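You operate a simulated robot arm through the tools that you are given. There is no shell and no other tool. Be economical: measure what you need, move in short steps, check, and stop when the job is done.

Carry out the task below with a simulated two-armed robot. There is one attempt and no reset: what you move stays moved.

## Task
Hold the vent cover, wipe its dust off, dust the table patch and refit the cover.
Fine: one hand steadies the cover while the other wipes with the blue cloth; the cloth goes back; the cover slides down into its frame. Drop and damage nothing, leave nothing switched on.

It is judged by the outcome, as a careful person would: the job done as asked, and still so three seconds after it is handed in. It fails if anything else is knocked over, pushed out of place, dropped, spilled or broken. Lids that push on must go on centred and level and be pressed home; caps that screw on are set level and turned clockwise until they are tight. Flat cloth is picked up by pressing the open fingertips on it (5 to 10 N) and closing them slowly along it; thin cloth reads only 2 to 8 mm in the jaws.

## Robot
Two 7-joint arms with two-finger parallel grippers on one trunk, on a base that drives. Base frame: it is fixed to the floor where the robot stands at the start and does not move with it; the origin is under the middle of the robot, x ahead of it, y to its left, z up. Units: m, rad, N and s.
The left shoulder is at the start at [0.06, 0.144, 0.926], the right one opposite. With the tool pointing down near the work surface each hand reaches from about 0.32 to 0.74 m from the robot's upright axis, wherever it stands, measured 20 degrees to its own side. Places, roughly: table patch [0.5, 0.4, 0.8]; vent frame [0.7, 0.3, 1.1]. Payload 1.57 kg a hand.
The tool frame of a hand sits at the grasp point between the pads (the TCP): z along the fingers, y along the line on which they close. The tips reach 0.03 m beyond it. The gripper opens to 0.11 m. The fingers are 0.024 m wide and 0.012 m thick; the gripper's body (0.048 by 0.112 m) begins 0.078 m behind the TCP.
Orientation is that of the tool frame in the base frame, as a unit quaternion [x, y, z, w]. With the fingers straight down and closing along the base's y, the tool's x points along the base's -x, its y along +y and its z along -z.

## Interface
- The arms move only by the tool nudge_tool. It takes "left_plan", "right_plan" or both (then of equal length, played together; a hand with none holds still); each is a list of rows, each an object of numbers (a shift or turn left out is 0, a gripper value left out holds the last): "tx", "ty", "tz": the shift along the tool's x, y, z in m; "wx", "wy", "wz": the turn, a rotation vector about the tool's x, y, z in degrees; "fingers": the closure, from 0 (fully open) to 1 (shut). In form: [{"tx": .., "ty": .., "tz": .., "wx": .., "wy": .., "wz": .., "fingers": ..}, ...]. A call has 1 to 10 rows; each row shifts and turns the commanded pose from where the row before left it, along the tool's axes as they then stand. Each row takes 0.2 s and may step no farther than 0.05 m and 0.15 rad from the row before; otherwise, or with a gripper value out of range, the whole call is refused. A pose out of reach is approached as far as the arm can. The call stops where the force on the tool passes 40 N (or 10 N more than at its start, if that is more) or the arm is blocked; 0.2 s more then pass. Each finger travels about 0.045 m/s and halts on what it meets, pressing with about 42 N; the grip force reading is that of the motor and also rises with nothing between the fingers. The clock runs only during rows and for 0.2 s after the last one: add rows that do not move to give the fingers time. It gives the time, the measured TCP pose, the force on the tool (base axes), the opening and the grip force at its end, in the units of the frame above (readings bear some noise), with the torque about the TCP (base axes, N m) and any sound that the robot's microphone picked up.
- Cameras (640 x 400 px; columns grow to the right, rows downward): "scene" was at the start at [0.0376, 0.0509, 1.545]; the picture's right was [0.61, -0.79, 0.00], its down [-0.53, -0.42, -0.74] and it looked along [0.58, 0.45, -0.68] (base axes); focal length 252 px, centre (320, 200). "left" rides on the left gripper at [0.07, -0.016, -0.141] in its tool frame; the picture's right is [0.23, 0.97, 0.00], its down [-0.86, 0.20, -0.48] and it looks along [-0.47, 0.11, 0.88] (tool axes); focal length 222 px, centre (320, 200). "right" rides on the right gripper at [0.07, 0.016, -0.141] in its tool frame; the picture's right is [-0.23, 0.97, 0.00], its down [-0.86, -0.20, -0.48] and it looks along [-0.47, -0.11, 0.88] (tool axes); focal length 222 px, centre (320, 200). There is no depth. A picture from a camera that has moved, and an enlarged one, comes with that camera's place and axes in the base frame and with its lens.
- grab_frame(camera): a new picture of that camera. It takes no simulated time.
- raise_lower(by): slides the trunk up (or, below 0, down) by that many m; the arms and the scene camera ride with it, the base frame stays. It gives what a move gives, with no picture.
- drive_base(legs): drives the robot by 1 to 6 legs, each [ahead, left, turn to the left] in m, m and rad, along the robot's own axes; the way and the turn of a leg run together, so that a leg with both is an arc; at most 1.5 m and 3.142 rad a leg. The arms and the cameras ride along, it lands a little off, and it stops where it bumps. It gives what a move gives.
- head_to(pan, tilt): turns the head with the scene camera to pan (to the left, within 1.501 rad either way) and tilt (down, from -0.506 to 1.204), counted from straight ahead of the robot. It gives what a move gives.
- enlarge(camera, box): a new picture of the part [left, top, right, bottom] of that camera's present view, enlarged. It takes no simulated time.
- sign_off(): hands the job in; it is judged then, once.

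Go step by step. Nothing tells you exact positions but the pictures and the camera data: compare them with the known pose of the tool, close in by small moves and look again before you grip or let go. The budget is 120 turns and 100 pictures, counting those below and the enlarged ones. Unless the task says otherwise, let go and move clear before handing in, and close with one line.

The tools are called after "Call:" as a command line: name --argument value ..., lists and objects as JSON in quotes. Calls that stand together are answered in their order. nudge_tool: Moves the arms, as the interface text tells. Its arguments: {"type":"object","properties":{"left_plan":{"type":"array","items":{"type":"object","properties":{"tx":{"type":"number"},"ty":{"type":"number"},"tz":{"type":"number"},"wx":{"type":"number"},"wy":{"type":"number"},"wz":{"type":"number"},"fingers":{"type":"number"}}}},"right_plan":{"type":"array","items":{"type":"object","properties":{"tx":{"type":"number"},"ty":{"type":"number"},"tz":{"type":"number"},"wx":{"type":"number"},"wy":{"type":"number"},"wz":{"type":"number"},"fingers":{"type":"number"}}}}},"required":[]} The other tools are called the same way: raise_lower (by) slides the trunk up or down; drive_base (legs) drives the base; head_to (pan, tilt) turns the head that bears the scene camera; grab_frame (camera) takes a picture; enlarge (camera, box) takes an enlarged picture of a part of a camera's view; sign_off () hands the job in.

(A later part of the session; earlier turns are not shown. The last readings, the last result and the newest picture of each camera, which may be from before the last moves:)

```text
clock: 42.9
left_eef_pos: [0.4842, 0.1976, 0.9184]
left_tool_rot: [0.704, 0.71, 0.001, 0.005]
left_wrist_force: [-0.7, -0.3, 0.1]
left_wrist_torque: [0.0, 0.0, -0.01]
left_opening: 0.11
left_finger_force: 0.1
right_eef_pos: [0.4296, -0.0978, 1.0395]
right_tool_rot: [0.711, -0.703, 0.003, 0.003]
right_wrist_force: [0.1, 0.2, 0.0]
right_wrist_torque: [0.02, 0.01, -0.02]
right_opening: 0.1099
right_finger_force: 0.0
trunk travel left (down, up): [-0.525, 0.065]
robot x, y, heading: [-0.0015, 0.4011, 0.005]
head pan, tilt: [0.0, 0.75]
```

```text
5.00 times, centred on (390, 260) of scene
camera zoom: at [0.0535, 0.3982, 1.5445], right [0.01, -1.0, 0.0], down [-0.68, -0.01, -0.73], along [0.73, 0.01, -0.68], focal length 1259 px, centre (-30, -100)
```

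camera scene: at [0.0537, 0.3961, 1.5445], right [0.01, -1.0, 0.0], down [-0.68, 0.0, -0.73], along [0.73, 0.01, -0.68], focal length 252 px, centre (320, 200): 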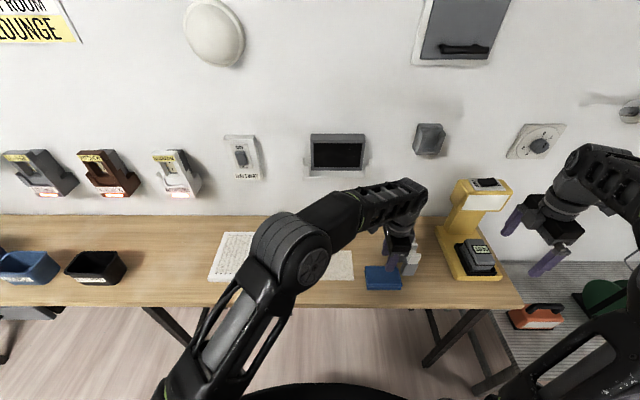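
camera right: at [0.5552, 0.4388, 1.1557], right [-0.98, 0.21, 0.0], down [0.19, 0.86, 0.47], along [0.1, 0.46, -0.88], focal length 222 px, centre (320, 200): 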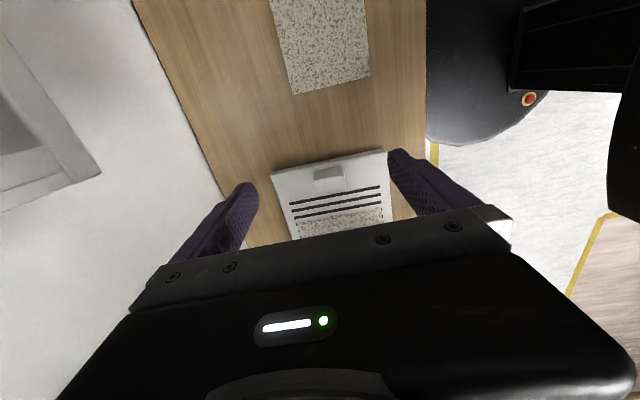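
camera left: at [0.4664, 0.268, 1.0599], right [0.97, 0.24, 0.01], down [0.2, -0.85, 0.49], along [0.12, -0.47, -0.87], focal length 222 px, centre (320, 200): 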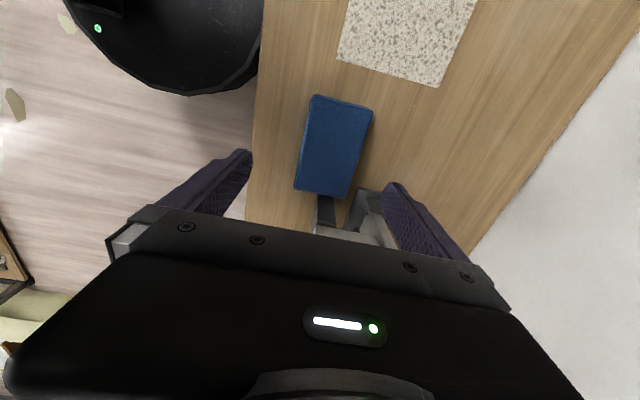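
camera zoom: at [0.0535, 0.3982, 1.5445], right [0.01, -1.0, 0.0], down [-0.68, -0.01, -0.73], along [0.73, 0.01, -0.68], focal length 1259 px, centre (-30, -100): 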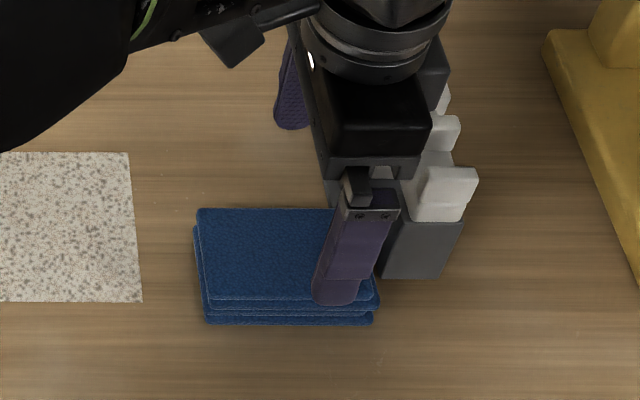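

The pad is now centred at (0.497, 0.20) and 0.061 m across. I'll straddle it with a 0.085 m opening and lower.

Call:
nudge_tool --left_plan '[{"tx": 0.01, "ty": 0.013, "fingers": 0.2}, {}, {"tz": 0.04}, {"tz": 0.025}, {"tz": 0.01}, {}]'

Call:
grab_frame --camera "left"

Call:
enlarge --camera "scene" --box '[340, 220, 440, 300]'

```text
clock: 44.3
left_eef_pos: [0.498, 0.2081, 0.8426]
left_tool_rot: [0.704, 0.71, 0.001, 0.005]
left_wrist_force: [-0.1, 0.3, -0.1]
left_wrist_torque: [0.0, -0.04, -0.01]
left_opening: 0.088
left_finger_force: 0.1
right_eef_pos: [0.4279, -0.0976, 1.039]
right_tool_rot: [0.712, -0.702, 0.004, 0.004]
right_wrist_force: [0.3, -0.3, 0.6]
right_wrist_torque: [-0.02, -0.01, 0.0]
right_opening: 0.1102
right_finger_force: 0.0
trunk travel left (down, up): [-0.525, 0.065]
robot x, y, heading: [-0.0049, 0.3961, 0.007]
head pan, tilt: [0.0, 0.75]
```

```text
67 pictures are left
camera left: at [0.4799, 0.278, 0.9839], right [0.97, 0.24, 0.01], down [0.2, -0.85, 0.49], along [0.12, -0.47, -0.87], focal length 222 px, centre (320, 200)
```

left: 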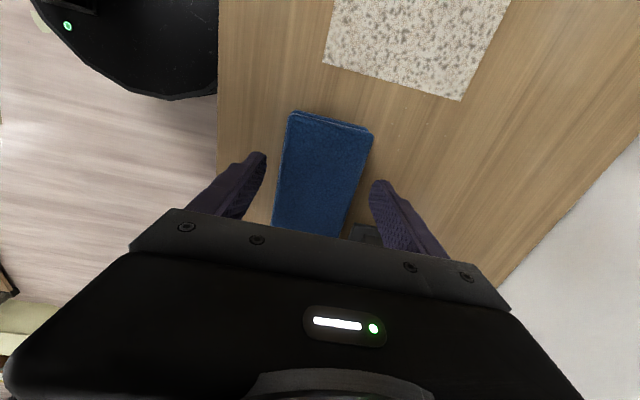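

```text
5.00 times, centred on (390, 260) of scene
camera zoom: at [0.0535, 0.3982, 1.5445], right [0.01, -1.0, 0.0], down [-0.68, -0.01, -0.73], along [0.73, 0.01, -0.68], focal length 1259 px, centre (-30, -100)
```

zoom: 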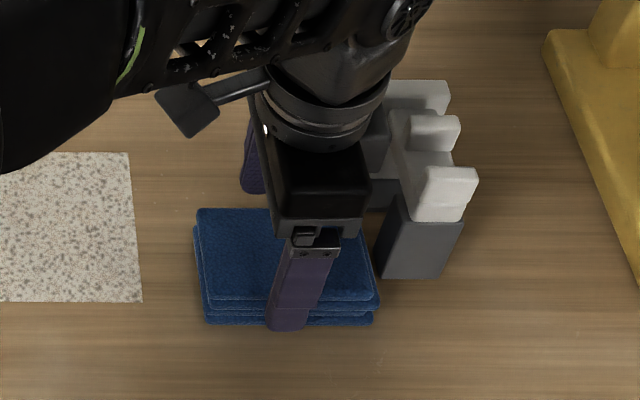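

It is straddled well. I'll lower 0.012 and close.

Call:
nudge_tool --left_plan '[{"tz": 0.012}, {"fingers": 0.35}, {"fingers": 0.45}, {"fingers": 0.55}, {"fingers": 0.6}, {"fingers": 0.65}, {}, {}]'

Call:
grab_frame --camera "left"

```text
clock: 46.1
left_eef_pos: [0.4969, 0.2067, 0.8306]
left_tool_rot: [0.704, 0.711, 0.001, 0.006]
left_wrist_force: [0.2, -0.1, 0.2]
left_wrist_torque: [-0.01, 0.02, 0.01]
left_opening: 0.0668
left_finger_force: 42.0
right_eef_pos: [0.427, -0.0978, 1.0391]
right_tool_rot: [0.712, -0.702, 0.004, 0.004]
right_wrist_force: [0.7, -0.5, 1.1]
right_wrist_torque: [-0.03, 0.06, -0.03]
right_opening: 0.11
right_finger_force: 0.0
trunk travel left (down, up): [-0.525, 0.065]
robot x, y, heading: [-0.0016, 0.3948, 0.006]
head pan, tilt: [0.0, 0.75]
```

```text
65 pictures are left
camera left: at [0.4799, 0.277, 0.972], right [0.97, 0.24, 0.01], down [0.2, -0.85, 0.49], along [0.12, -0.47, -0.87], focal length 222 px, centre (320, 200)
```

left: 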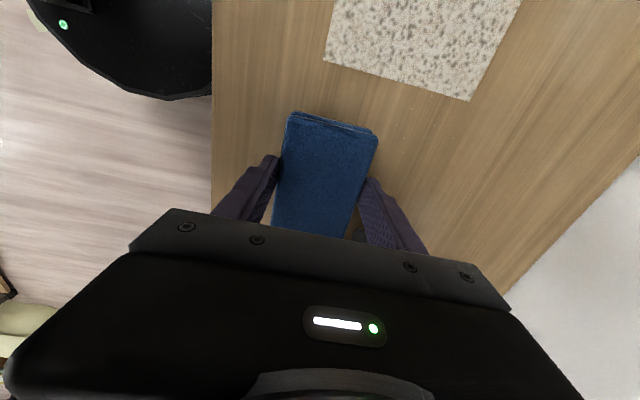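

Gripped (0.067 m, 42 N). I'll lift a little to check, then carry the cloth above the patch (x 0.48–0.60, y 0.288–0.447).

Call:
nudge_tool --left_plan '[{"tz": -0.03}, {"tx": 0.045}, {"tx": 0.045}, {"tx": 0.046, "ty": 0.008}, {"tz": 0.015}]'

Call:
grab_frame --camera "scene"

Call:
grab_frame --camera "left"

```text
clock: 47.3
left_eef_pos: [0.5048, 0.3406, 0.8461]
left_tool_rot: [0.704, 0.71, 0.0, 0.005]
left_wrist_force: [0.5, 0.0, -1.6]
left_wrist_torque: [0.03, -0.02, 0.0]
left_opening: 0.0669
left_finger_force: 42.5
right_eef_pos: [0.4283, -0.0974, 1.0397]
right_tool_rot: [0.712, -0.702, 0.003, 0.004]
right_wrist_force: [0.7, -0.5, 0.4]
right_wrist_torque: [0.04, 0.0, 0.01]
right_opening: 0.1099
right_finger_force: 0.0
trunk travel left (down, up): [-0.525, 0.065]
robot x, y, heading: [-0.0023, 0.4003, 0.011]
head pan, tilt: [0.0, 0.75]
```

```text
64 pictures are left
camera scene: at [0.0538, 0.3975, 1.5445], right [0.01, -1.0, 0.0], down [-0.68, -0.01, -0.73], along [0.73, 0.01, -0.68], focal length 252 px, centre (320, 200)
```

scene: 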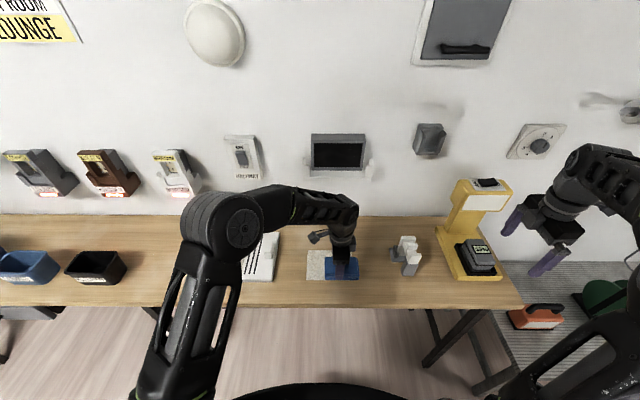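

```text
63 pictures are left
camera left: at [0.4876, 0.4127, 0.9865], right [0.97, 0.23, 0.01], down [0.2, -0.85, 0.49], along [0.12, -0.47, -0.87], focal length 222 px, centre (320, 200)
```

left: 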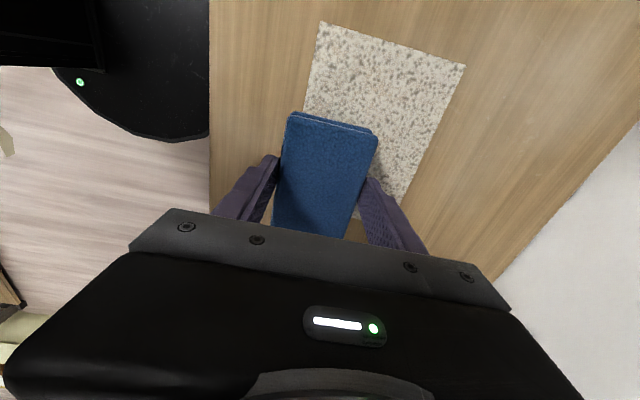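

The cloth is held firmly. Following the task's order, I'll do the cover first: lift the cloth, carry it left and shift the base back.

Call:
nudge_tool --left_plan '[{"tz": -0.05}, {"tz": -0.05}, {"tx": 0.05}, {"tx": 0.05}, {"tx": 0.05}, {"tx": 0.05}, {"tx": 0.05}, {"tx": 0.022, "ty": 0.03}]'

Call:
drive_base --legs '[[0, 0.1, 0]]'

Call:
nudge_tool --right_plan '[{"tx": -0.05}, {"tx": -0.05}, {"tx": -0.05}, {"tx": -0.05}, {"tx": -0.05}, {"tx": -0.05}, {"tx": -0.05}, {"tx": -0.05}, {"tx": -0.05}, {"tx": -0.05}]'

Call:
grab_frame --camera "right"

Call:
grab_frame --camera "scene"

```text
clock: 49.1
left_eef_pos: [0.5309, 0.6165, 0.9449]
left_tool_rot: [0.705, 0.709, 0.0, 0.004]
left_wrist_force: [-0.5, -0.6, 0.2]
left_wrist_torque: [0.0, 0.03, -0.02]
left_opening: 0.0671
left_finger_force: 42.5
right_eef_pos: [0.429, -0.0974, 1.0386]
right_tool_rot: [0.712, -0.702, 0.005, 0.004]
right_wrist_force: [0.4, -1.2, 0.1]
right_wrist_torque: [-0.04, 0.03, -0.02]
right_opening: 0.11
right_finger_force: 0.0
trunk travel left (down, up): [-0.525, 0.065]
robot x, y, heading: [-0.0025, 0.4022, 0.01]
head pan, tilt: [0.0, 0.75]
```

```text
clock: 50.2
left_eef_pos: [0.5298, 0.7187, 0.9443]
left_tool_rot: [0.703, 0.711, 0.001, 0.006]
left_wrist_force: [1.1, 0.4, -0.7]
left_wrist_torque: [-0.03, -0.01, -0.03]
left_opening: 0.0668
left_finger_force: 42.2
right_eef_pos: [0.4284, 0.0057, 1.0401]
right_tool_rot: [0.713, -0.702, 0.004, 0.004]
right_wrist_force: [0.4, 0.8, 0.0]
right_wrist_torque: [-0.05, 0.0, -0.01]
right_opening: 0.1099
right_finger_force: 0.0
trunk travel left (down, up): [-0.525, 0.065]
robot x, y, heading: [-0.0013, 0.4996, 0.011]
head pan, tilt: [0.0, 0.75]
```

```text
clock: 52.5
left_eef_pos: [0.5297, 0.7197, 0.9452]
left_tool_rot: [0.703, 0.711, -0.001, 0.006]
left_wrist_force: [0.8, -0.2, -1.0]
left_wrist_torque: [0.02, -0.04, 0.01]
left_opening: 0.0668
left_finger_force: 41.8
right_eef_pos: [0.4198, 0.5029, 1.0336]
right_tool_rot: [0.713, -0.701, 0.004, 0.003]
right_wrist_force: [0.1, 0.3, 0.5]
right_wrist_torque: [0.01, 0.0, 0.05]
right_opening: 0.1103
right_finger_force: 0.2
trunk travel left (down, up): [-0.525, 0.065]
robot x, y, heading: [-0.0005, 0.4994, 0.006]
head pan, tilt: [0.0, 0.75]
```

```text
62 pictures are left
camera right: at [0.4065, 0.4361, 1.1766], right [-0.98, 0.21, 0.0], down [0.19, 0.86, 0.47], along [0.1, 0.46, -0.88], focal length 222 px, centre (320, 200)
```

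right: 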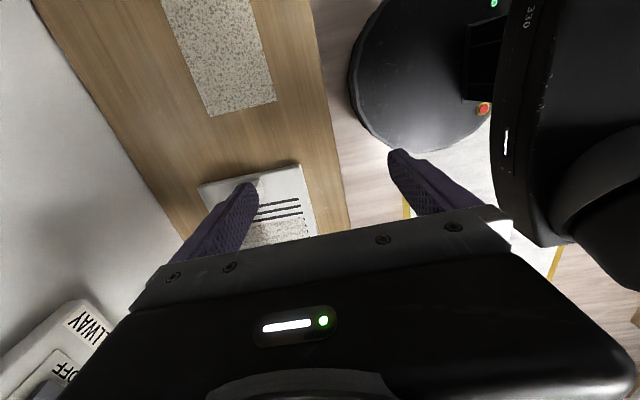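

```text
61 pictures are left
camera scene: at [0.053, 0.5002, 1.5445], right [0.01, -1.0, 0.0], down [-0.68, -0.01, -0.73], along [0.73, 0.01, -0.68], focal length 252 px, centre (320, 200)
```

scene: 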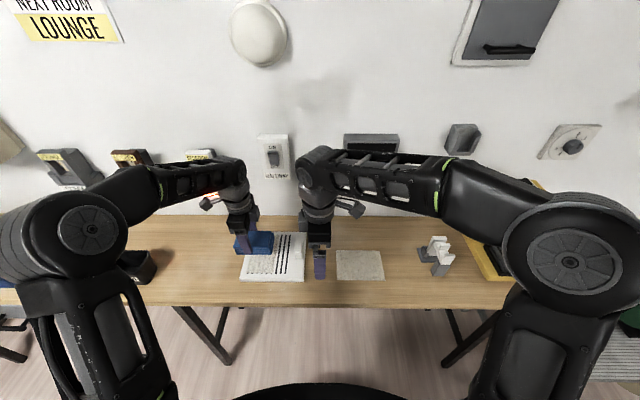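

Now the right hand goes over the knob; I'll move above it and look.

Call:
nudge_tool --right_plan '[{"wz": 1.0, "ty": -0.05}, {"ty": -0.05}, {"ty": -0.05}, {"tx": -0.04}, {"tx": -0.03}, {"tz": 0.05}, {"tz": 0.04}, {}]'

Call:
grab_frame --camera "right"

Call:
enlarge --camera "scene" --box '[220, 200, 340, 300]'

```text
clock: 54.2
left_eef_pos: [0.5293, 0.7182, 0.9454]
left_tool_rot: [0.703, 0.711, 0.001, 0.006]
left_wrist_force: [0.1, 0.0, -0.4]
left_wrist_torque: [0.01, 0.01, -0.01]
left_opening: 0.0672
left_finger_force: 41.9
right_eef_pos: [0.5723, 0.5237, 0.9455]
right_tool_rot: [-0.707, 0.707, -0.003, -0.002]
right_wrist_force: [0.6, 0.7, -0.2]
right_wrist_torque: [0.01, 0.0, 0.0]
right_opening: 0.11
right_finger_force: 0.0
right hand out of reach, approached as far as the arm can: row 4, 5
trunk travel left (down, up): [-0.525, 0.065]
robot x, y, heading: [-0.0018, 0.4996, 0.011]
head pan, tilt: [0.0, 0.75]
```

```text
60 pictures are left
camera right: at [0.5563, 0.4565, 1.0874], right [-0.97, 0.23, 0.0], down [0.2, 0.86, 0.47], along [0.11, 0.46, -0.88], focal length 222 px, centre (320, 200)
```

right: 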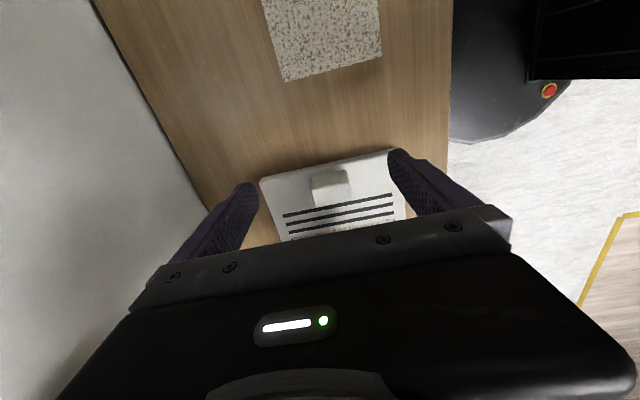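

```text
4.00 times, centred on (280, 250) of scene
camera zoom: at [0.0526, 0.4989, 1.5445], right [0.01, -1.0, 0.0], down [-0.68, -0.01, -0.73], along [0.73, 0.01, -0.68], focal length 1007 px, centre (480, 0)
```

zoom: 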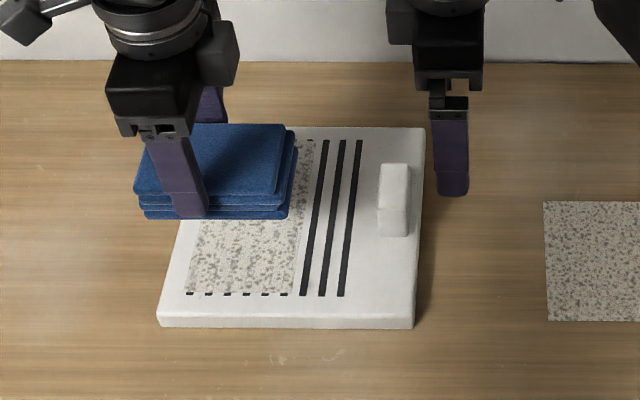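

The knob is at about (0.573, 0.571) and the right hand is at its reach limit, so I'll shift the base 0.05 m further left.

Call:
drive_base --legs '[[0, 0.05, 0]]'

Call:
nudge_tool --right_plan '[{"tz": 0.04}, {}]'

Call:
grab_frame --camera "right"

Call:
enlarge --camera "scene" --box '[240, 200, 360, 300]'

```text
clock: 55.2
left_eef_pos: [0.5297, 0.7703, 0.9463]
left_tool_rot: [0.703, 0.711, 0.001, 0.005]
left_wrist_force: [-0.8, 1.3, -1.4]
left_wrist_torque: [-0.02, 0.02, 0.0]
left_opening: 0.0667
left_finger_force: 42.3
right_eef_pos: [0.5724, 0.5761, 0.9453]
right_tool_rot: [-0.706, 0.708, -0.004, -0.005]
right_wrist_force: [-0.4, 0.0, -0.3]
right_wrist_torque: [-0.02, 0.01, 0.02]
right_opening: 0.11
right_finger_force: 0.1
trunk travel left (down, up): [-0.525, 0.065]
robot x, y, heading: [-0.0025, 0.5467, 0.012]
head pan, tilt: [0.0, 0.75]
```

```text
clock: 55.8
left_eef_pos: [0.5292, 0.7674, 0.9449]
left_tool_rot: [0.703, 0.711, 0.001, 0.005]
left_wrist_force: [0.0, -0.4, -0.1]
left_wrist_torque: [0.03, 0.0, 0.03]
left_opening: 0.0668
left_finger_force: 41.8
right_eef_pos: [0.571, 0.575, 0.9043]
right_tool_rot: [-0.706, 0.708, -0.004, -0.003]
right_wrist_force: [0.5, -0.5, 0.3]
right_wrist_torque: [0.01, 0.0, 0.01]
right_opening: 0.1099
right_finger_force: 0.1
trunk travel left (down, up): [-0.525, 0.065]
robot x, y, heading: [-0.0042, 0.5499, 0.014]
head pan, tilt: [0.0, 0.75]
```

```text
58 pictures are left
camera right: at [0.5551, 0.5069, 1.0475], right [-0.97, 0.23, 0.0], down [0.2, 0.86, 0.47], along [0.11, 0.46, -0.88], focal length 222 px, centre (320, 200)
```

right: 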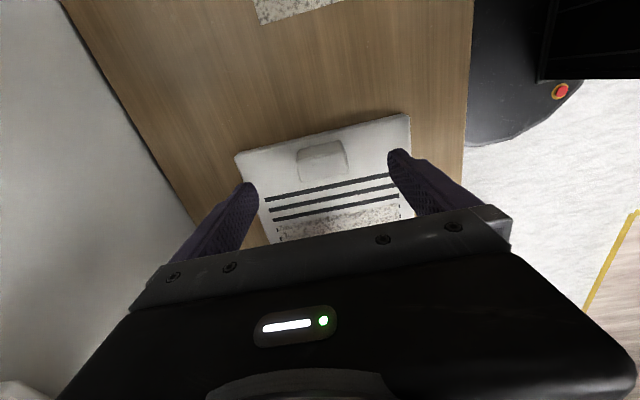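

```text
4.00 times, centred on (300, 250) of scene
camera zoom: at [0.0518, 0.5493, 1.5446], right [0.01, -1.0, 0.0], down [-0.68, -0.01, -0.73], along [0.73, 0.01, -0.68], focal length 1007 px, centre (400, 0)
```

zoom: 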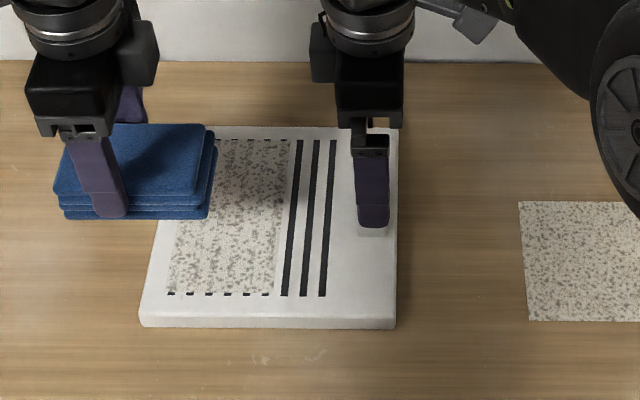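

Aligned with the knob. I'll lower carefully until the tips nearly touch the cover.

Call:
nudge_tool --right_plan '[{"tz": 0.04, "tx": 0.004}, {"tz": 0.02}, {}]' --left_plan '[{"tx": -0.02}, {"tx": -0.02}, {"tx": -0.014}]'

Call:
nudge_tool --right_plan '[{"tz": 0.004}, {"tz": 0.004}, {}]'

Call:
enlarge --camera "scene" --box '[260, 215, 340, 275]'

```text
clock: 56.6
left_eef_pos: [0.529, 0.7142, 0.9458]
left_tool_rot: [0.703, 0.711, 0.001, 0.005]
left_wrist_force: [0.7, -0.2, 0.4]
left_wrist_torque: [-0.05, -0.03, -0.01]
left_opening: 0.0666
left_finger_force: 41.4
right_eef_pos: [0.5723, 0.5691, 0.8448]
right_tool_rot: [-0.706, 0.708, -0.004, -0.003]
right_wrist_force: [-0.1, 0.2, 1.2]
right_wrist_torque: [0.03, -0.02, -0.01]
right_opening: 0.1098
right_finger_force: 0.0
trunk travel left (down, up): [-0.525, 0.065]
robot x, y, heading: [-0.001, 0.5482, 0.012]
head pan, tilt: [0.0, 0.75]
```

```text
clock: 57.4
left_eef_pos: [0.5299, 0.7145, 0.9456]
left_tool_rot: [0.704, 0.71, 0.001, 0.005]
left_wrist_force: [0.1, -0.3, -0.5]
left_wrist_torque: [0.02, 0.0, 0.02]
left_opening: 0.0666
left_finger_force: 42.0
right_eef_pos: [0.5725, 0.5691, 0.8367]
right_tool_rot: [-0.706, 0.708, -0.003, -0.003]
right_wrist_force: [-0.4, -0.2, -0.9]
right_wrist_torque: [0.0, 0.01, -0.02]
right_opening: 0.1097
right_finger_force: 0.0
trunk travel left (down, up): [-0.525, 0.065]
robot x, y, heading: [-0.0004, 0.5506, 0.011]
head pan, tilt: [0.0, 0.75]
```

```text
6.67 times, centred on (300, 245) of scene
camera zoom: at [0.0522, 0.5495, 1.5445], right [0.01, -1.0, 0.0], down [-0.68, -0.01, -0.73], along [0.73, 0.01, -0.68], focal length 1679 px, centre (453, -100)
```

zoom: 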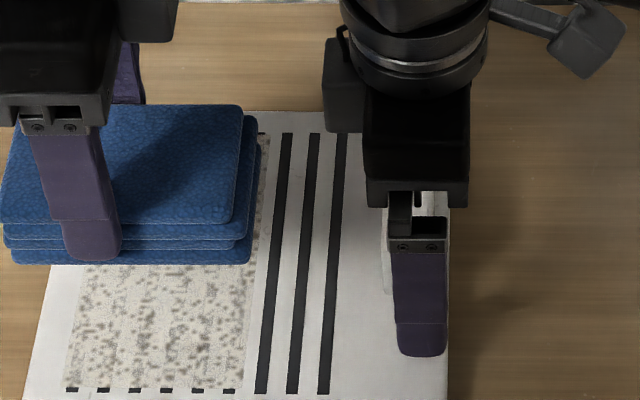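

Call:
nudge_tool --right_plan '[{"tz": 0.003}, {"tz": 0.003}, {}]'

Call:
grab_frame --camera "right"

```text
clock: 58.2
left_eef_pos: [0.5291, 0.7143, 0.9464]
left_tool_rot: [0.703, 0.711, 0.0, 0.006]
left_wrist_force: [-0.3, -0.1, 0.1]
left_wrist_torque: [0.01, 0.0, -0.01]
left_opening: 0.0669
left_finger_force: 41.9
right_eef_pos: [0.5722, 0.5686, 0.8323]
right_tool_rot: [-0.707, 0.707, -0.004, -0.002]
right_wrist_force: [-0.3, -0.9, 10.6]
right_wrist_torque: [0.05, 0.56, 0.18]
right_opening: 0.1098
right_finger_force: 0.0
trunk travel left (down, up): [-0.525, 0.065]
robot x, y, heading: [-0.002, 0.5487, 0.009]
head pan, tilt: [0.0, 0.75]
```

```text
55 pictures are left
camera right: at [0.5561, 0.5015, 0.9746], right [-0.97, 0.23, 0.0], down [0.2, 0.86, 0.47], along [0.11, 0.46, -0.88], focal length 222 px, centre (320, 200)
```

right: 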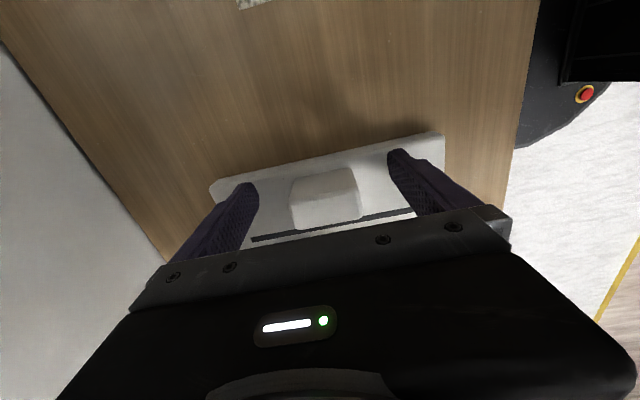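

The tips touch the cover (its top is at about z 0.803). I'll back off 4 mm and close on the knob.

Call:
nudge_tool --right_plan '[{"tz": -0.005}, {"fingers": 0.2}, {"fingers": 0.4}, {"fingers": 0.5}, {"fingers": 0.6}, {"fingers": 0.7}, {"fingers": 0.8}, {"fingers": 0.8}, {"fingers": 0.8}]'

Call:
grab_frame --camera "right"

```text
clock: 60.2
left_eef_pos: [0.53, 0.7145, 0.946]
left_tool_rot: [0.704, 0.711, 0.0, 0.006]
left_wrist_force: [0.2, -0.4, 0.1]
left_wrist_torque: [-0.01, 0.03, 0.02]
left_opening: 0.0668
left_finger_force: 42.9
right_eef_pos: [0.5716, 0.57, 0.8363]
right_tool_rot: [-0.706, 0.708, -0.004, -0.003]
right_wrist_force: [-0.2, -0.2, 0.8]
right_wrist_torque: [0.03, 0.14, 0.08]
right_opening: 0.0499
right_finger_force: 42.2
trunk travel left (down, up): [-0.525, 0.065]
robot x, y, heading: [-0.0016, 0.5498, 0.011]
head pan, tilt: [0.0, 0.75]
```

```text
54 pictures are left
camera right: at [0.5559, 0.502, 0.9785], right [-0.97, 0.23, 0.0], down [0.2, 0.86, 0.47], along [0.11, 0.46, -0.88], focal length 222 px, centre (320, 200)
```

right: 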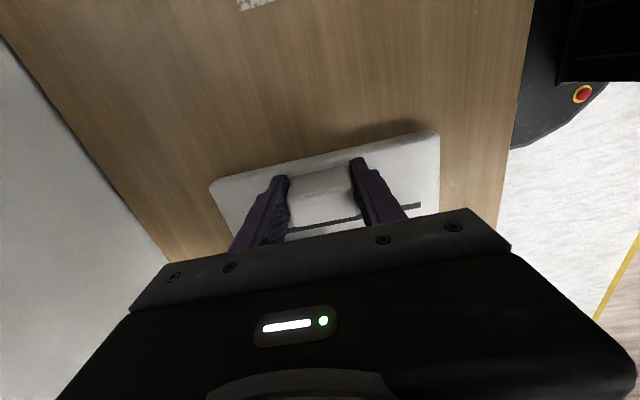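

The knob is held (0.050 m). Now I'll lower the cloth onto the cover's dust.

Call:
nudge_tool --left_plan '[{"tz": 0.05}, {"tz": 0.035}, {}]'

Call:
nudge_tool --left_plan '[{"tz": 0.004}, {"tz": 0.004}, {}]'

Call:
grab_frame --camera "left"

```text
clock: 61.0
left_eef_pos: [0.5319, 0.7122, 0.8623]
left_tool_rot: [0.702, 0.712, 0.001, 0.005]
left_wrist_force: [-0.4, -0.5, -0.9]
left_wrist_torque: [-0.01, -0.02, -0.02]
left_opening: 0.0667
left_finger_force: 41.8
right_eef_pos: [0.5721, 0.5702, 0.8367]
right_tool_rot: [-0.707, 0.707, -0.004, -0.004]
right_wrist_force: [0.3, -0.7, 1.8]
right_wrist_torque: [-0.03, 0.1, -0.07]
right_opening: 0.0496
right_finger_force: 42.1
trunk travel left (down, up): [-0.525, 0.065]
robot x, y, heading: [-0.0058, 0.5498, 0.011]
head pan, tilt: [0.0, 0.75]
```

```text
clock: 61.8
left_eef_pos: [0.5311, 0.7129, 0.8546]
left_tool_rot: [0.703, 0.711, 0.001, 0.005]
left_wrist_force: [0.6, 0.4, -1.1]
left_wrist_torque: [-0.02, 0.03, -0.03]
left_opening: 0.0666
left_finger_force: 42.0
right_eef_pos: [0.5727, 0.5688, 0.8365]
right_tool_rot: [-0.706, 0.708, -0.004, -0.002]
right_wrist_force: [0.6, -0.9, 1.3]
right_wrist_torque: [-0.01, 0.1, 0.02]
right_opening: 0.0496
right_finger_force: 42.0
trunk travel left (down, up): [-0.525, 0.065]
robot x, y, heading: [-0.0009, 0.551, 0.015]
head pan, tilt: [0.0, 0.75]
```

```text
53 pictures are left
camera left: at [0.5129, 0.7841, 0.9948], right [0.97, 0.24, 0.01], down [0.21, -0.85, 0.49], along [0.12, -0.47, -0.87], focal length 222 px, centre (320, 200)
```

left: 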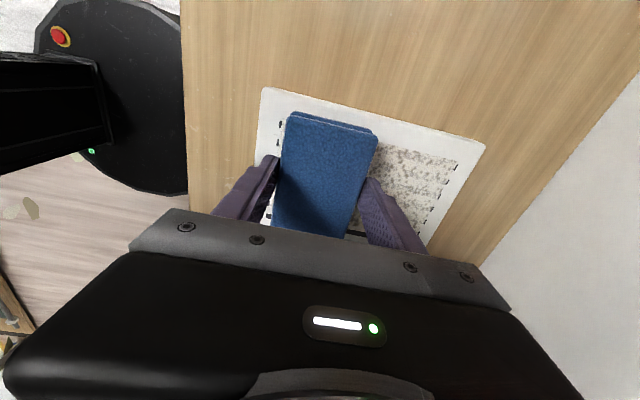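

Call:
nudge_tool --left_plan '[{"tz": 0.003, "ty": -0.01}, {"tz": 0.003}, {}]'

```text
clock: 62.5
left_eef_pos: [0.5221, 0.7129, 0.8528]
left_tool_rot: [0.703, 0.711, 0.003, 0.01]
left_wrist_force: [-3.1, 0.3, 11.1]
left_wrist_torque: [-0.01, 0.5, -0.05]
left_opening: 0.0669
left_finger_force: 42.1
right_eef_pos: [0.5714, 0.5695, 0.8361]
right_tool_rot: [-0.706, 0.708, -0.004, -0.002]
right_wrist_force: [-0.2, -1.7, 3.6]
right_wrist_torque: [0.58, 0.75, 0.13]
right_opening: 0.0496
right_finger_force: 41.9
trunk travel left (down, up): [-0.525, 0.065]
robot x, y, heading: [-0.0008, 0.5479, 0.015]
head pan, tilt: [0.0, 0.75]
stopped in row 3 (left hand): the force on the tool passed its limit (the readings are from after the stop); the commanded pose is now the measured one
```

Contact was made. I'll wipe along +x with light pressure.

Call:
nudge_tool --left_plan '[{"tz": 0.001, "ty": 0.01}, {"ty": 0.015}, {"ty": 0.015}, {"ty": 0.015}]'

Call:
grab_frame --camera "left"

```text
clock: 63.5
left_eef_pos: [0.578, 0.7118, 0.8523]
left_tool_rot: [0.703, 0.711, 0.003, 0.01]
left_wrist_force: [-9.9, -0.6, 21.1]
left_wrist_torque: [0.0, 0.97, 0.0]
left_opening: 0.0669
left_finger_force: 42.5
right_eef_pos: [0.57, 0.5697, 0.8364]
right_tool_rot: [-0.707, 0.708, -0.004, -0.003]
right_wrist_force: [5.9, -0.2, 0.5]
right_wrist_torque: [0.15, 0.35, -0.44]
right_opening: 0.05
right_finger_force: 42.3
trunk travel left (down, up): [-0.525, 0.065]
robot x, y, heading: [-0.0048, 0.5475, 0.013]
head pan, tilt: [0.0, 0.75]
```

```text
52 pictures are left
camera left: at [0.5593, 0.7838, 0.9928], right [0.97, 0.24, 0.02], down [0.2, -0.85, 0.49], along [0.13, -0.47, -0.87], focal length 222 px, centre (320, 200)
```

left: 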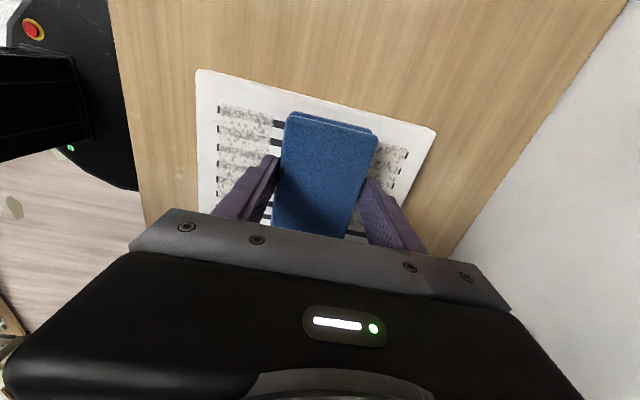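

The dust is coming off. I'll continue to the far end, then go back and forth with a little less pressure.

Call:
nudge_tool --left_plan '[{"tz": -0.001, "ty": 0.015}, {"ty": 0.015}, {"ty": 0.015}, {"ty": 0.012}, {"ty": -0.02}, {"ty": -0.02}, {"ty": -0.02}, {"ty": -0.02}, {"ty": -0.02}]'

Call:
nudge_tool --left_plan '[{"ty": -0.02}, {"ty": -0.015}, {"ty": 0.02}, {"ty": 0.02}, {"ty": 0.02}, {"ty": 0.02}, {"ty": 0.02}, {"ty": 0.02}, {"ty": 0.015}]'

Call:
grab_frame --camera "left"

```text
clock: 65.5
left_eef_pos: [0.5359, 0.7118, 0.8529]
left_tool_rot: [0.704, 0.711, 0.004, 0.011]
left_wrist_force: [1.8, 1.3, 4.2]
left_wrist_torque: [0.11, 0.05, -0.05]
left_opening: 0.0667
left_finger_force: 41.8
right_eef_pos: [0.5708, 0.5698, 0.8367]
right_tool_rot: [-0.706, 0.708, -0.005, -0.003]
right_wrist_force: [-1.0, -1.9, 14.4]
right_wrist_torque: [-0.16, -0.14, 0.12]
right_opening: 0.0495
right_finger_force: 42.5
trunk travel left (down, up): [-0.525, 0.065]
robot x, y, heading: [-0.0022, 0.5479, 0.012]
head pan, tilt: [0.0, 0.75]
```

```text
clock: 67.5
left_eef_pos: [0.6364, 0.7141, 0.852]
left_tool_rot: [0.704, 0.711, 0.004, 0.008]
left_wrist_force: [-1.6, -0.8, 3.4]
left_wrist_torque: [0.05, 0.15, 0.01]
left_opening: 0.067
left_finger_force: 43.0
right_eef_pos: [0.5706, 0.5698, 0.8369]
right_tool_rot: [-0.706, 0.708, -0.003, -0.004]
right_wrist_force: [1.9, -4.3, 12.8]
right_wrist_torque: [0.77, -0.01, -0.17]
right_opening: 0.0498
right_finger_force: 42.0
trunk travel left (down, up): [-0.525, 0.065]
robot x, y, heading: [-0.0062, 0.5462, 0.005]
head pan, tilt: [0.0, 0.75]
```

```text
51 pictures are left
camera left: at [0.6168, 0.7856, 0.993], right [0.97, 0.24, 0.02], down [0.2, -0.85, 0.49], along [0.13, -0.47, -0.87], focal length 222 px, centre (320, 200)
```

left: 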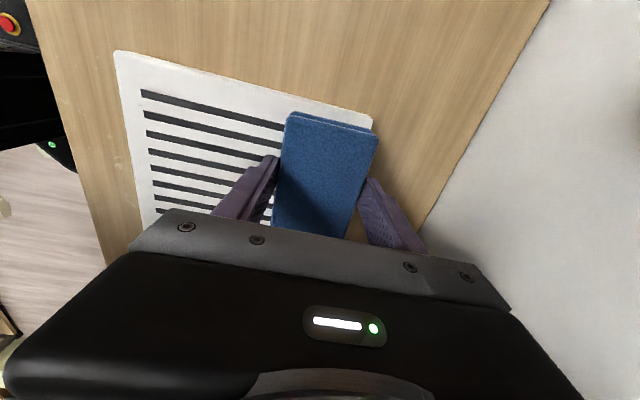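

The near part is clean. One more pass back with a touch more pressure, then I'll lift and inspect.

Call:
nudge_tool --left_plan '[{"tz": 0.001, "ty": 0.005}, {"ty": -0.02}, {"ty": -0.02}, {"ty": -0.02}, {"ty": -0.02}, {"ty": -0.02}, {"ty": -0.02}, {"tz": -0.04}, {"tz": -0.05}]'

Call:
nudge_tool --left_plan '[{"tx": 0.05}, {"tx": 0.05}]'

Call:
enlarge --camera "scene" --box '[240, 200, 360, 300]'

Call:
grab_frame --camera "left"

```text
clock: 69.5
left_eef_pos: [0.5182, 0.7126, 0.9385]
left_tool_rot: [0.703, 0.711, 0.003, 0.008]
left_wrist_force: [0.6, 0.9, -1.2]
left_wrist_torque: [0.02, -0.02, -0.03]
left_opening: 0.0667
left_finger_force: 42.7
right_eef_pos: [0.5702, 0.5697, 0.8355]
right_tool_rot: [-0.706, 0.708, -0.004, -0.003]
right_wrist_force: [-2.1, -3.9, 15.4]
right_wrist_torque: [0.17, -0.23, 0.02]
right_opening: 0.0495
right_finger_force: 42.0
trunk travel left (down, up): [-0.525, 0.065]
robot x, y, heading: [-0.0012, 0.548, 0.012]
head pan, tilt: [0.0, 0.75]
```

```text
clock: 70.0
left_eef_pos: [0.5161, 0.8094, 0.9359]
left_tool_rot: [0.704, 0.711, 0.003, 0.009]
left_wrist_force: [-0.3, -0.4, 0.2]
left_wrist_torque: [0.0, -0.01, 0.02]
left_opening: 0.0668
left_finger_force: 41.7
right_eef_pos: [0.5711, 0.5702, 0.8348]
right_tool_rot: [-0.707, 0.708, -0.004, -0.003]
right_wrist_force: [-3.0, -2.5, 15.9]
right_wrist_torque: [-0.4, -0.12, -0.16]
right_opening: 0.0496
right_finger_force: 41.8
trunk travel left (down, up): [-0.525, 0.065]
robot x, y, heading: [-0.0049, 0.5469, 0.01]
head pan, tilt: [0.0, 0.75]
```

```text
4.00 times, centred on (300, 250) of scene
camera zoom: at [0.0507, 0.5495, 1.5446], right [0.01, -1.0, 0.0], down [-0.68, -0.01, -0.73], along [0.73, 0.01, -0.68], focal length 1007 px, centre (400, 0)
```

zoom: 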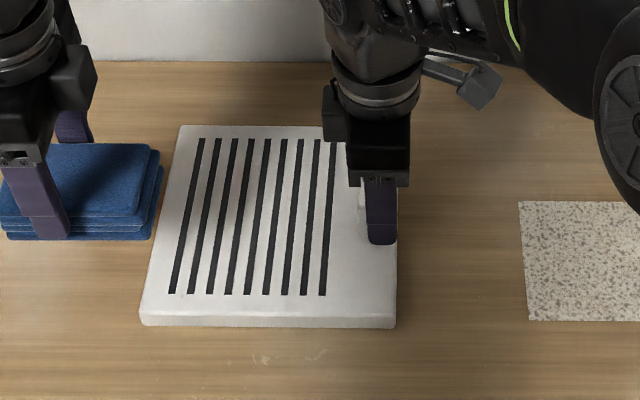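

```text
49 pictures are left
camera left: at [0.4961, 0.8822, 1.0769], right [0.97, 0.24, 0.02], down [0.2, -0.85, 0.49], along [0.13, -0.47, -0.87], focal length 222 px, centre (320, 200)
```

left: 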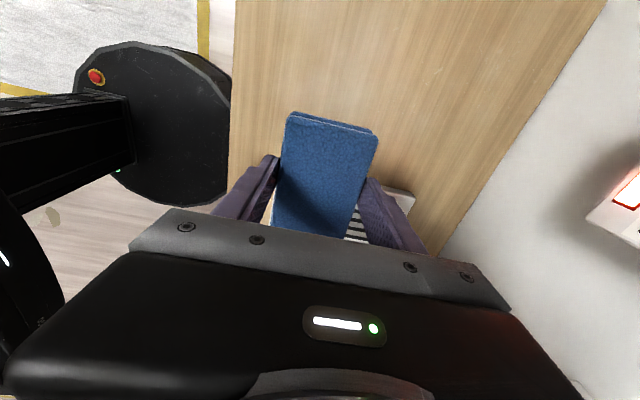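

The cover is clean. I'll release the knob, lift away and park the right arm, then bring the base back to y 0.40 for the patch.

Call:
nudge_tool --right_plan '[{"fingers": 0.5}, {"fingers": 0.2}, {"fingers": 0.0}, {}, {}, {"tz": -0.03}, {"tz": -0.05}, {"tz": -0.05}, {"tz": -0.04}]'

Call:
nudge_tool --right_plan '[{"ty": 0.05}, {"ty": 0.05}, {"ty": 0.05}, {"tx": 0.05}, {"tx": 0.05}, {"tx": 0.05}, {"tx": 0.05}, {"tx": 0.05}, {"tx": 0.05}, {"tx": 0.05}]'

Call:
nudge_tool --right_plan '[{"tx": 0.05}, {"tx": 0.05}, {"tx": 0.05}]'

Call:
grab_frame --camera "scene"

```text
clock: 72.0
left_eef_pos: [0.5164, 0.8109, 0.9374]
left_tool_rot: [0.704, 0.71, 0.002, 0.009]
left_wrist_force: [-0.5, -0.2, -1.0]
left_wrist_torque: [-0.01, 0.02, 0.0]
left_opening: 0.0669
left_finger_force: 42.1
right_eef_pos: [0.5705, 0.5737, 1.0079]
right_tool_rot: [-0.706, 0.708, -0.004, -0.003]
right_wrist_force: [0.4, 0.0, -0.5]
right_wrist_torque: [0.01, -0.01, 0.01]
right_opening: 0.1101
right_finger_force: 0.1
trunk travel left (down, up): [-0.525, 0.065]
robot x, y, heading: [-0.0035, 0.5516, 0.013]
head pan, tilt: [0.0, 0.75]
```

```text
clock: 74.2
left_eef_pos: [0.516, 0.8103, 0.9361]
left_tool_rot: [0.704, 0.71, 0.003, 0.009]
left_wrist_force: [-0.9, -0.2, -1.4]
left_wrist_torque: [0.02, 0.01, 0.02]
left_opening: 0.0666
left_finger_force: 41.4
right_eef_pos: [0.42, 0.2215, 1.0076]
right_tool_rot: [-0.707, 0.708, -0.004, -0.003]
right_wrist_force: [-0.1, -0.8, 0.3]
right_wrist_torque: [0.03, -0.01, 0.0]
right_opening: 0.1101
right_finger_force: 0.1
trunk travel left (down, up): [-0.525, 0.065]
robot x, y, heading: [-0.0012, 0.5493, 0.01]
head pan, tilt: [0.0, 0.75]
```

```text
clock: 75.0
left_eef_pos: [0.5173, 0.8103, 0.9361]
left_tool_rot: [0.704, 0.71, 0.003, 0.01]
left_wrist_force: [0.0, 0.4, -1.0]
left_wrist_torque: [0.01, -0.01, 0.0]
left_opening: 0.067
left_finger_force: 41.7
right_eef_pos: [0.4218, 0.0714, 1.0093]
right_tool_rot: [-0.706, 0.708, -0.003, -0.003]
right_wrist_force: [0.6, -0.5, -0.6]
right_wrist_torque: [0.01, 0.02, 0.01]
right_opening: 0.1099
right_finger_force: 0.0
trunk travel left (down, up): [-0.525, 0.065]
robot x, y, heading: [-0.0061, 0.5513, 0.012]
head pan, tilt: [0.0, 0.75]
```

```text
48 pictures are left
camera scene: at [0.0526, 0.5485, 1.5445], right [0.01, -1.0, 0.0], down [-0.68, -0.01, -0.73], along [0.73, 0.01, -0.68], focal length 252 px, centre (320, 200)
```

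scene: 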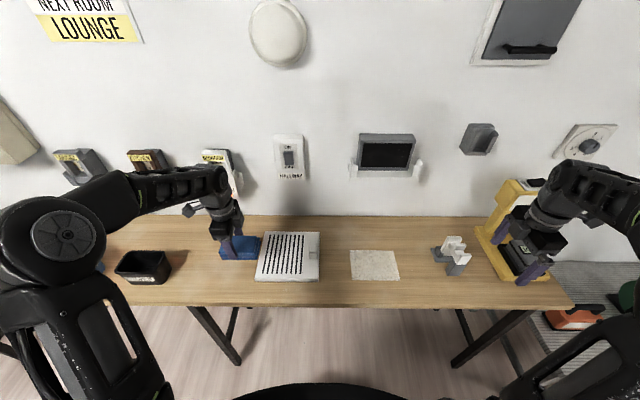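

Call:
drive_base --legs '[[0, -0.15, -0.01]]'

Call:
nudge_tool --left_plan '[{"tx": -0.05}, {"tx": -0.05}, {"tx": -0.05}, {"tx": -0.05}, {"tx": -0.05}, {"tx": -0.05}, {"tx": -0.015, "ty": -0.01}, {"tz": 0.04}]'

Call:
grab_frame --camera "left"

```text
clock: 76.4
left_eef_pos: [0.5203, 0.6563, 0.9358]
left_tool_rot: [0.707, 0.707, 0.004, 0.009]
left_wrist_force: [-0.3, -1.5, -0.4]
left_wrist_torque: [0.05, -0.01, 0.0]
left_opening: 0.067
left_finger_force: 42.2
right_eef_pos: [0.4186, -0.0806, 1.0091]
right_tool_rot: [-0.703, 0.711, -0.003, -0.003]
right_wrist_force: [-0.1, -0.6, -0.3]
right_wrist_torque: [0.03, 0.0, 0.0]
right_opening: 0.1098
right_finger_force: 0.0
trunk travel left (down, up): [-0.525, 0.065]
robot x, y, heading: [-0.0046, 0.4036, 0.002]
head pan, tilt: [0.0, 0.75]
```

```text
clock: 78.2
left_eef_pos: [0.5124, 0.3426, 0.8999]
left_tool_rot: [0.708, 0.707, 0.003, 0.009]
left_wrist_force: [0.4, 0.4, -0.3]
left_wrist_torque: [0.04, -0.02, 0.01]
left_opening: 0.0667
left_finger_force: 42.0
right_eef_pos: [0.4178, -0.0801, 1.0092]
right_tool_rot: [-0.703, 0.711, -0.003, -0.005]
right_wrist_force: [0.0, -0.1, 0.0]
right_wrist_torque: [0.01, 0.01, 0.01]
right_opening: 0.1099
right_finger_force: 0.0
trunk travel left (down, up): [-0.525, 0.065]
robot x, y, heading: [-0.0002, 0.3987, 0.0]
head pan, tilt: [0.0, 0.75]
```

```text
47 pictures are left
camera left: at [0.4935, 0.4133, 1.0397], right [0.97, 0.23, 0.01], down [0.19, -0.85, 0.49], along [0.12, -0.47, -0.87], focal length 222 px, centre (320, 200)
```

left: 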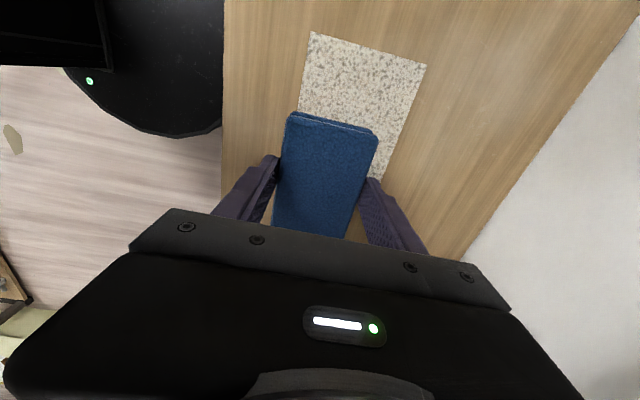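

Call:
nudge_tool --left_plan '[{"tz": 0.035}, {"tz": 0.028}, {"tz": 0.003}, {}]'

Call:
nudge_tool --left_plan '[{"tz": 0.003, "ty": -0.005}, {"tz": 0.002}, {}]'

```text
clock: 79.2
left_eef_pos: [0.5122, 0.3428, 0.8316]
left_tool_rot: [0.707, 0.707, 0.003, 0.009]
left_wrist_force: [0.3, 0.9, 0.6]
left_wrist_torque: [0.0, 0.05, -0.01]
left_opening: 0.0668
left_finger_force: 41.9
right_eef_pos: [0.4186, -0.0796, 1.0103]
right_tool_rot: [-0.703, 0.712, -0.003, -0.004]
right_wrist_force: [-0.2, 0.0, 0.0]
right_wrist_torque: [0.03, 0.01, 0.0]
right_opening: 0.1099
right_finger_force: 0.1
trunk travel left (down, up): [-0.525, 0.065]
robot x, y, heading: [-0.0035, 0.4008, -0.001]
head pan, tilt: [0.0, 0.75]
```

```text
clock: 80.0
left_eef_pos: [0.5091, 0.3427, 0.8302]
left_tool_rot: [0.706, 0.708, 0.006, 0.012]
left_wrist_force: [7.3, 4.8, 28.9]
left_wrist_torque: [0.45, 0.57, -0.1]
left_opening: 0.0668
left_finger_force: 41.7
right_eef_pos: [0.4167, -0.0797, 1.0115]
right_tool_rot: [-0.703, 0.711, -0.004, -0.004]
right_wrist_force: [-0.2, 0.0, -0.4]
right_wrist_torque: [0.02, -0.02, -0.01]
right_opening: 0.1099
right_finger_force: 0.2
trunk travel left (down, up): [-0.525, 0.065]
robot x, y, heading: [-0.0049, 0.4017, 0.003]
head pan, tilt: [0.0, 0.75]
```

Contact is 29 N, so I'll ease off and sweep the patch.

Call:
nudge_tool --left_plan '[{"tz": -0.0025, "ty": -0.005}, {"ty": 0.015}, {"ty": 0.02}, {"ty": 0.02}, {"ty": 0.02}, {"ty": 0.015}]'

Call:
nudge_tool --left_plan '[{"ty": -0.02}, {"ty": -0.02}, {"ty": -0.02}, {"ty": -0.02}, {"ty": -0.015}]'

Call:
grab_frame --camera "left"

```text
clock: 81.4
left_eef_pos: [0.592, 0.3411, 0.8314]
left_tool_rot: [0.707, 0.707, 0.004, 0.008]
left_wrist_force: [-0.1, -0.9, -0.1]
left_wrist_torque: [-0.01, 0.0, 0.01]
left_opening: 0.0666
left_finger_force: 42.3
right_eef_pos: [0.4182, -0.0808, 1.0101]
right_tool_rot: [-0.704, 0.71, -0.003, -0.003]
right_wrist_force: [0.2, -0.7, 0.1]
right_wrist_torque: [-0.01, 0.01, 0.0]
right_opening: 0.1102
right_finger_force: 0.1
trunk travel left (down, up): [-0.525, 0.065]
robot x, y, heading: [-0.0026, 0.4011, -0.001]
head pan, tilt: [0.0, 0.75]
```

```text
clock: 82.6
left_eef_pos: [0.4964, 0.3402, 0.8306]
left_tool_rot: [0.707, 0.707, 0.003, 0.01]
left_wrist_force: [-0.1, 0.3, -0.1]
left_wrist_torque: [-0.02, 0.02, 0.02]
left_opening: 0.0671
left_finger_force: 42.0
right_eef_pos: [0.4173, -0.0805, 1.0103]
right_tool_rot: [-0.703, 0.711, -0.003, -0.004]
right_wrist_force: [-0.1, 0.4, -0.5]
right_wrist_torque: [0.0, 0.02, 0.01]
right_opening: 0.11
right_finger_force: 0.2
trunk travel left (down, up): [-0.525, 0.065]
robot x, y, heading: [-0.0042, 0.4003, 0.004]
head pan, tilt: [0.0, 0.75]
```

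```text
46 pictures are left
camera left: at [0.4786, 0.4123, 0.9714], right [0.97, 0.23, 0.02], down [0.19, -0.85, 0.49], along [0.12, -0.47, -0.87], focal length 222 px, centre (320, 200)
```

left: 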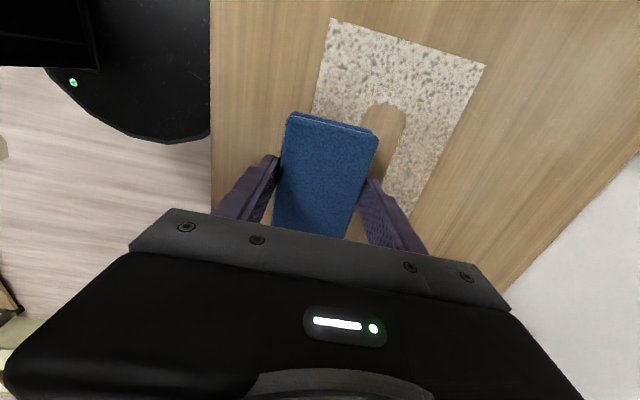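

Only a small strip cleared, because contact was lost. I'll press 1.5 mm more and sweep again.

Call:
nudge_tool --left_plan '[{"tz": 0.0015}, {"ty": 0.015}, {"ty": 0.015}]'

```text
clock: 83.4
left_eef_pos: [0.5265, 0.3406, 0.8303]
left_tool_rot: [0.706, 0.708, 0.003, 0.009]
left_wrist_force: [-3.2, -1.5, 8.5]
left_wrist_torque: [0.03, 0.53, 0.1]
left_opening: 0.0669
left_finger_force: 41.7
right_eef_pos: [0.418, -0.0797, 1.0104]
right_tool_rot: [-0.703, 0.712, -0.003, -0.004]
right_wrist_force: [-0.9, -0.4, -0.4]
right_wrist_torque: [-0.02, 0.03, -0.02]
right_opening: 0.1099
right_finger_force: 0.0
trunk travel left (down, up): [-0.525, 0.065]
robot x, y, heading: [-0.0038, 0.3998, 0.002]
head pan, tilt: [0.0, 0.75]
```

8.5 N is good. I'll continue back and forth.

Call:
nudge_tool --left_plan '[{"ty": 0.015}, {"ty": 0.015}, {"ty": 0.015}, {"ty": 0.015}, {"ty": 0.01}, {"ty": -0.015}, {"ty": -0.015}, {"ty": -0.015}, {"ty": -0.015}, {"ty": -0.015}]'

Call:
nudge_tool --left_plan '[{"ty": -0.015}, {"ty": -0.015}, {"tx": 0.02, "ty": 0.005}, {"tx": 0.02}, {"tx": 0.02}]'

Call:
grab_frame --camera "left"

```text
clock: 85.6
left_eef_pos: [0.5228, 0.3404, 0.8309]
left_tool_rot: [0.706, 0.708, 0.004, 0.012]
left_wrist_force: [8.9, 0.0, 21.6]
left_wrist_torque: [0.15, 0.33, -0.05]
left_opening: 0.0666
left_finger_force: 42.2
right_eef_pos: [0.4168, -0.08, 1.0103]
right_tool_rot: [-0.703, 0.711, -0.004, -0.003]
right_wrist_force: [-0.4, -1.3, -0.3]
right_wrist_torque: [0.01, -0.01, -0.02]
right_opening: 0.1099
right_finger_force: 0.0
trunk travel left (down, up): [-0.525, 0.065]
robot x, y, heading: [-0.0063, 0.4002, -0.002]
head pan, tilt: [0.0, 0.75]
```

```text
clock: 86.8
left_eef_pos: [0.4939, 0.4008, 0.8298]
left_tool_rot: [0.707, 0.707, 0.003, 0.01]
left_wrist_force: [-0.5, -7.8, 18.9]
left_wrist_torque: [-0.95, 0.65, 0.35]
left_opening: 0.0666
left_finger_force: 41.9
right_eef_pos: [0.4174, -0.0806, 1.0106]
right_tool_rot: [-0.703, 0.711, -0.004, -0.005]
right_wrist_force: [0.0, 0.6, -0.5]
right_wrist_torque: [0.01, 0.0, -0.03]
right_opening: 0.1096
right_finger_force: 0.1
trunk travel left (down, up): [-0.525, 0.065]
robot x, y, heading: [0.0009, 0.4013, -0.004]
head pan, tilt: [0.0, 0.75]
```

```text
45 pictures are left
camera left: at [0.4759, 0.4719, 0.9705], right [0.97, 0.23, 0.01], down [0.19, -0.85, 0.49], along [0.12, -0.47, -0.87], focal length 222 px, centre (320, 200)
```

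left: 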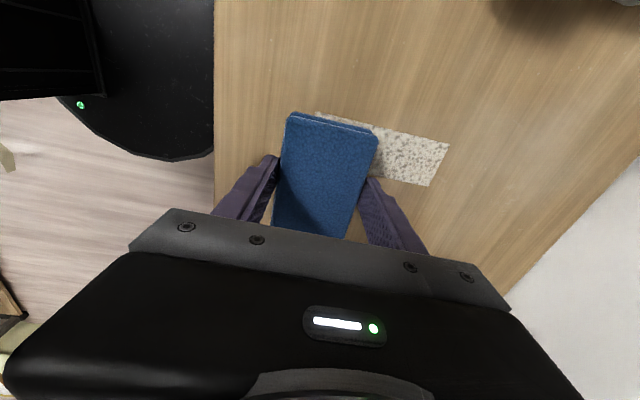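

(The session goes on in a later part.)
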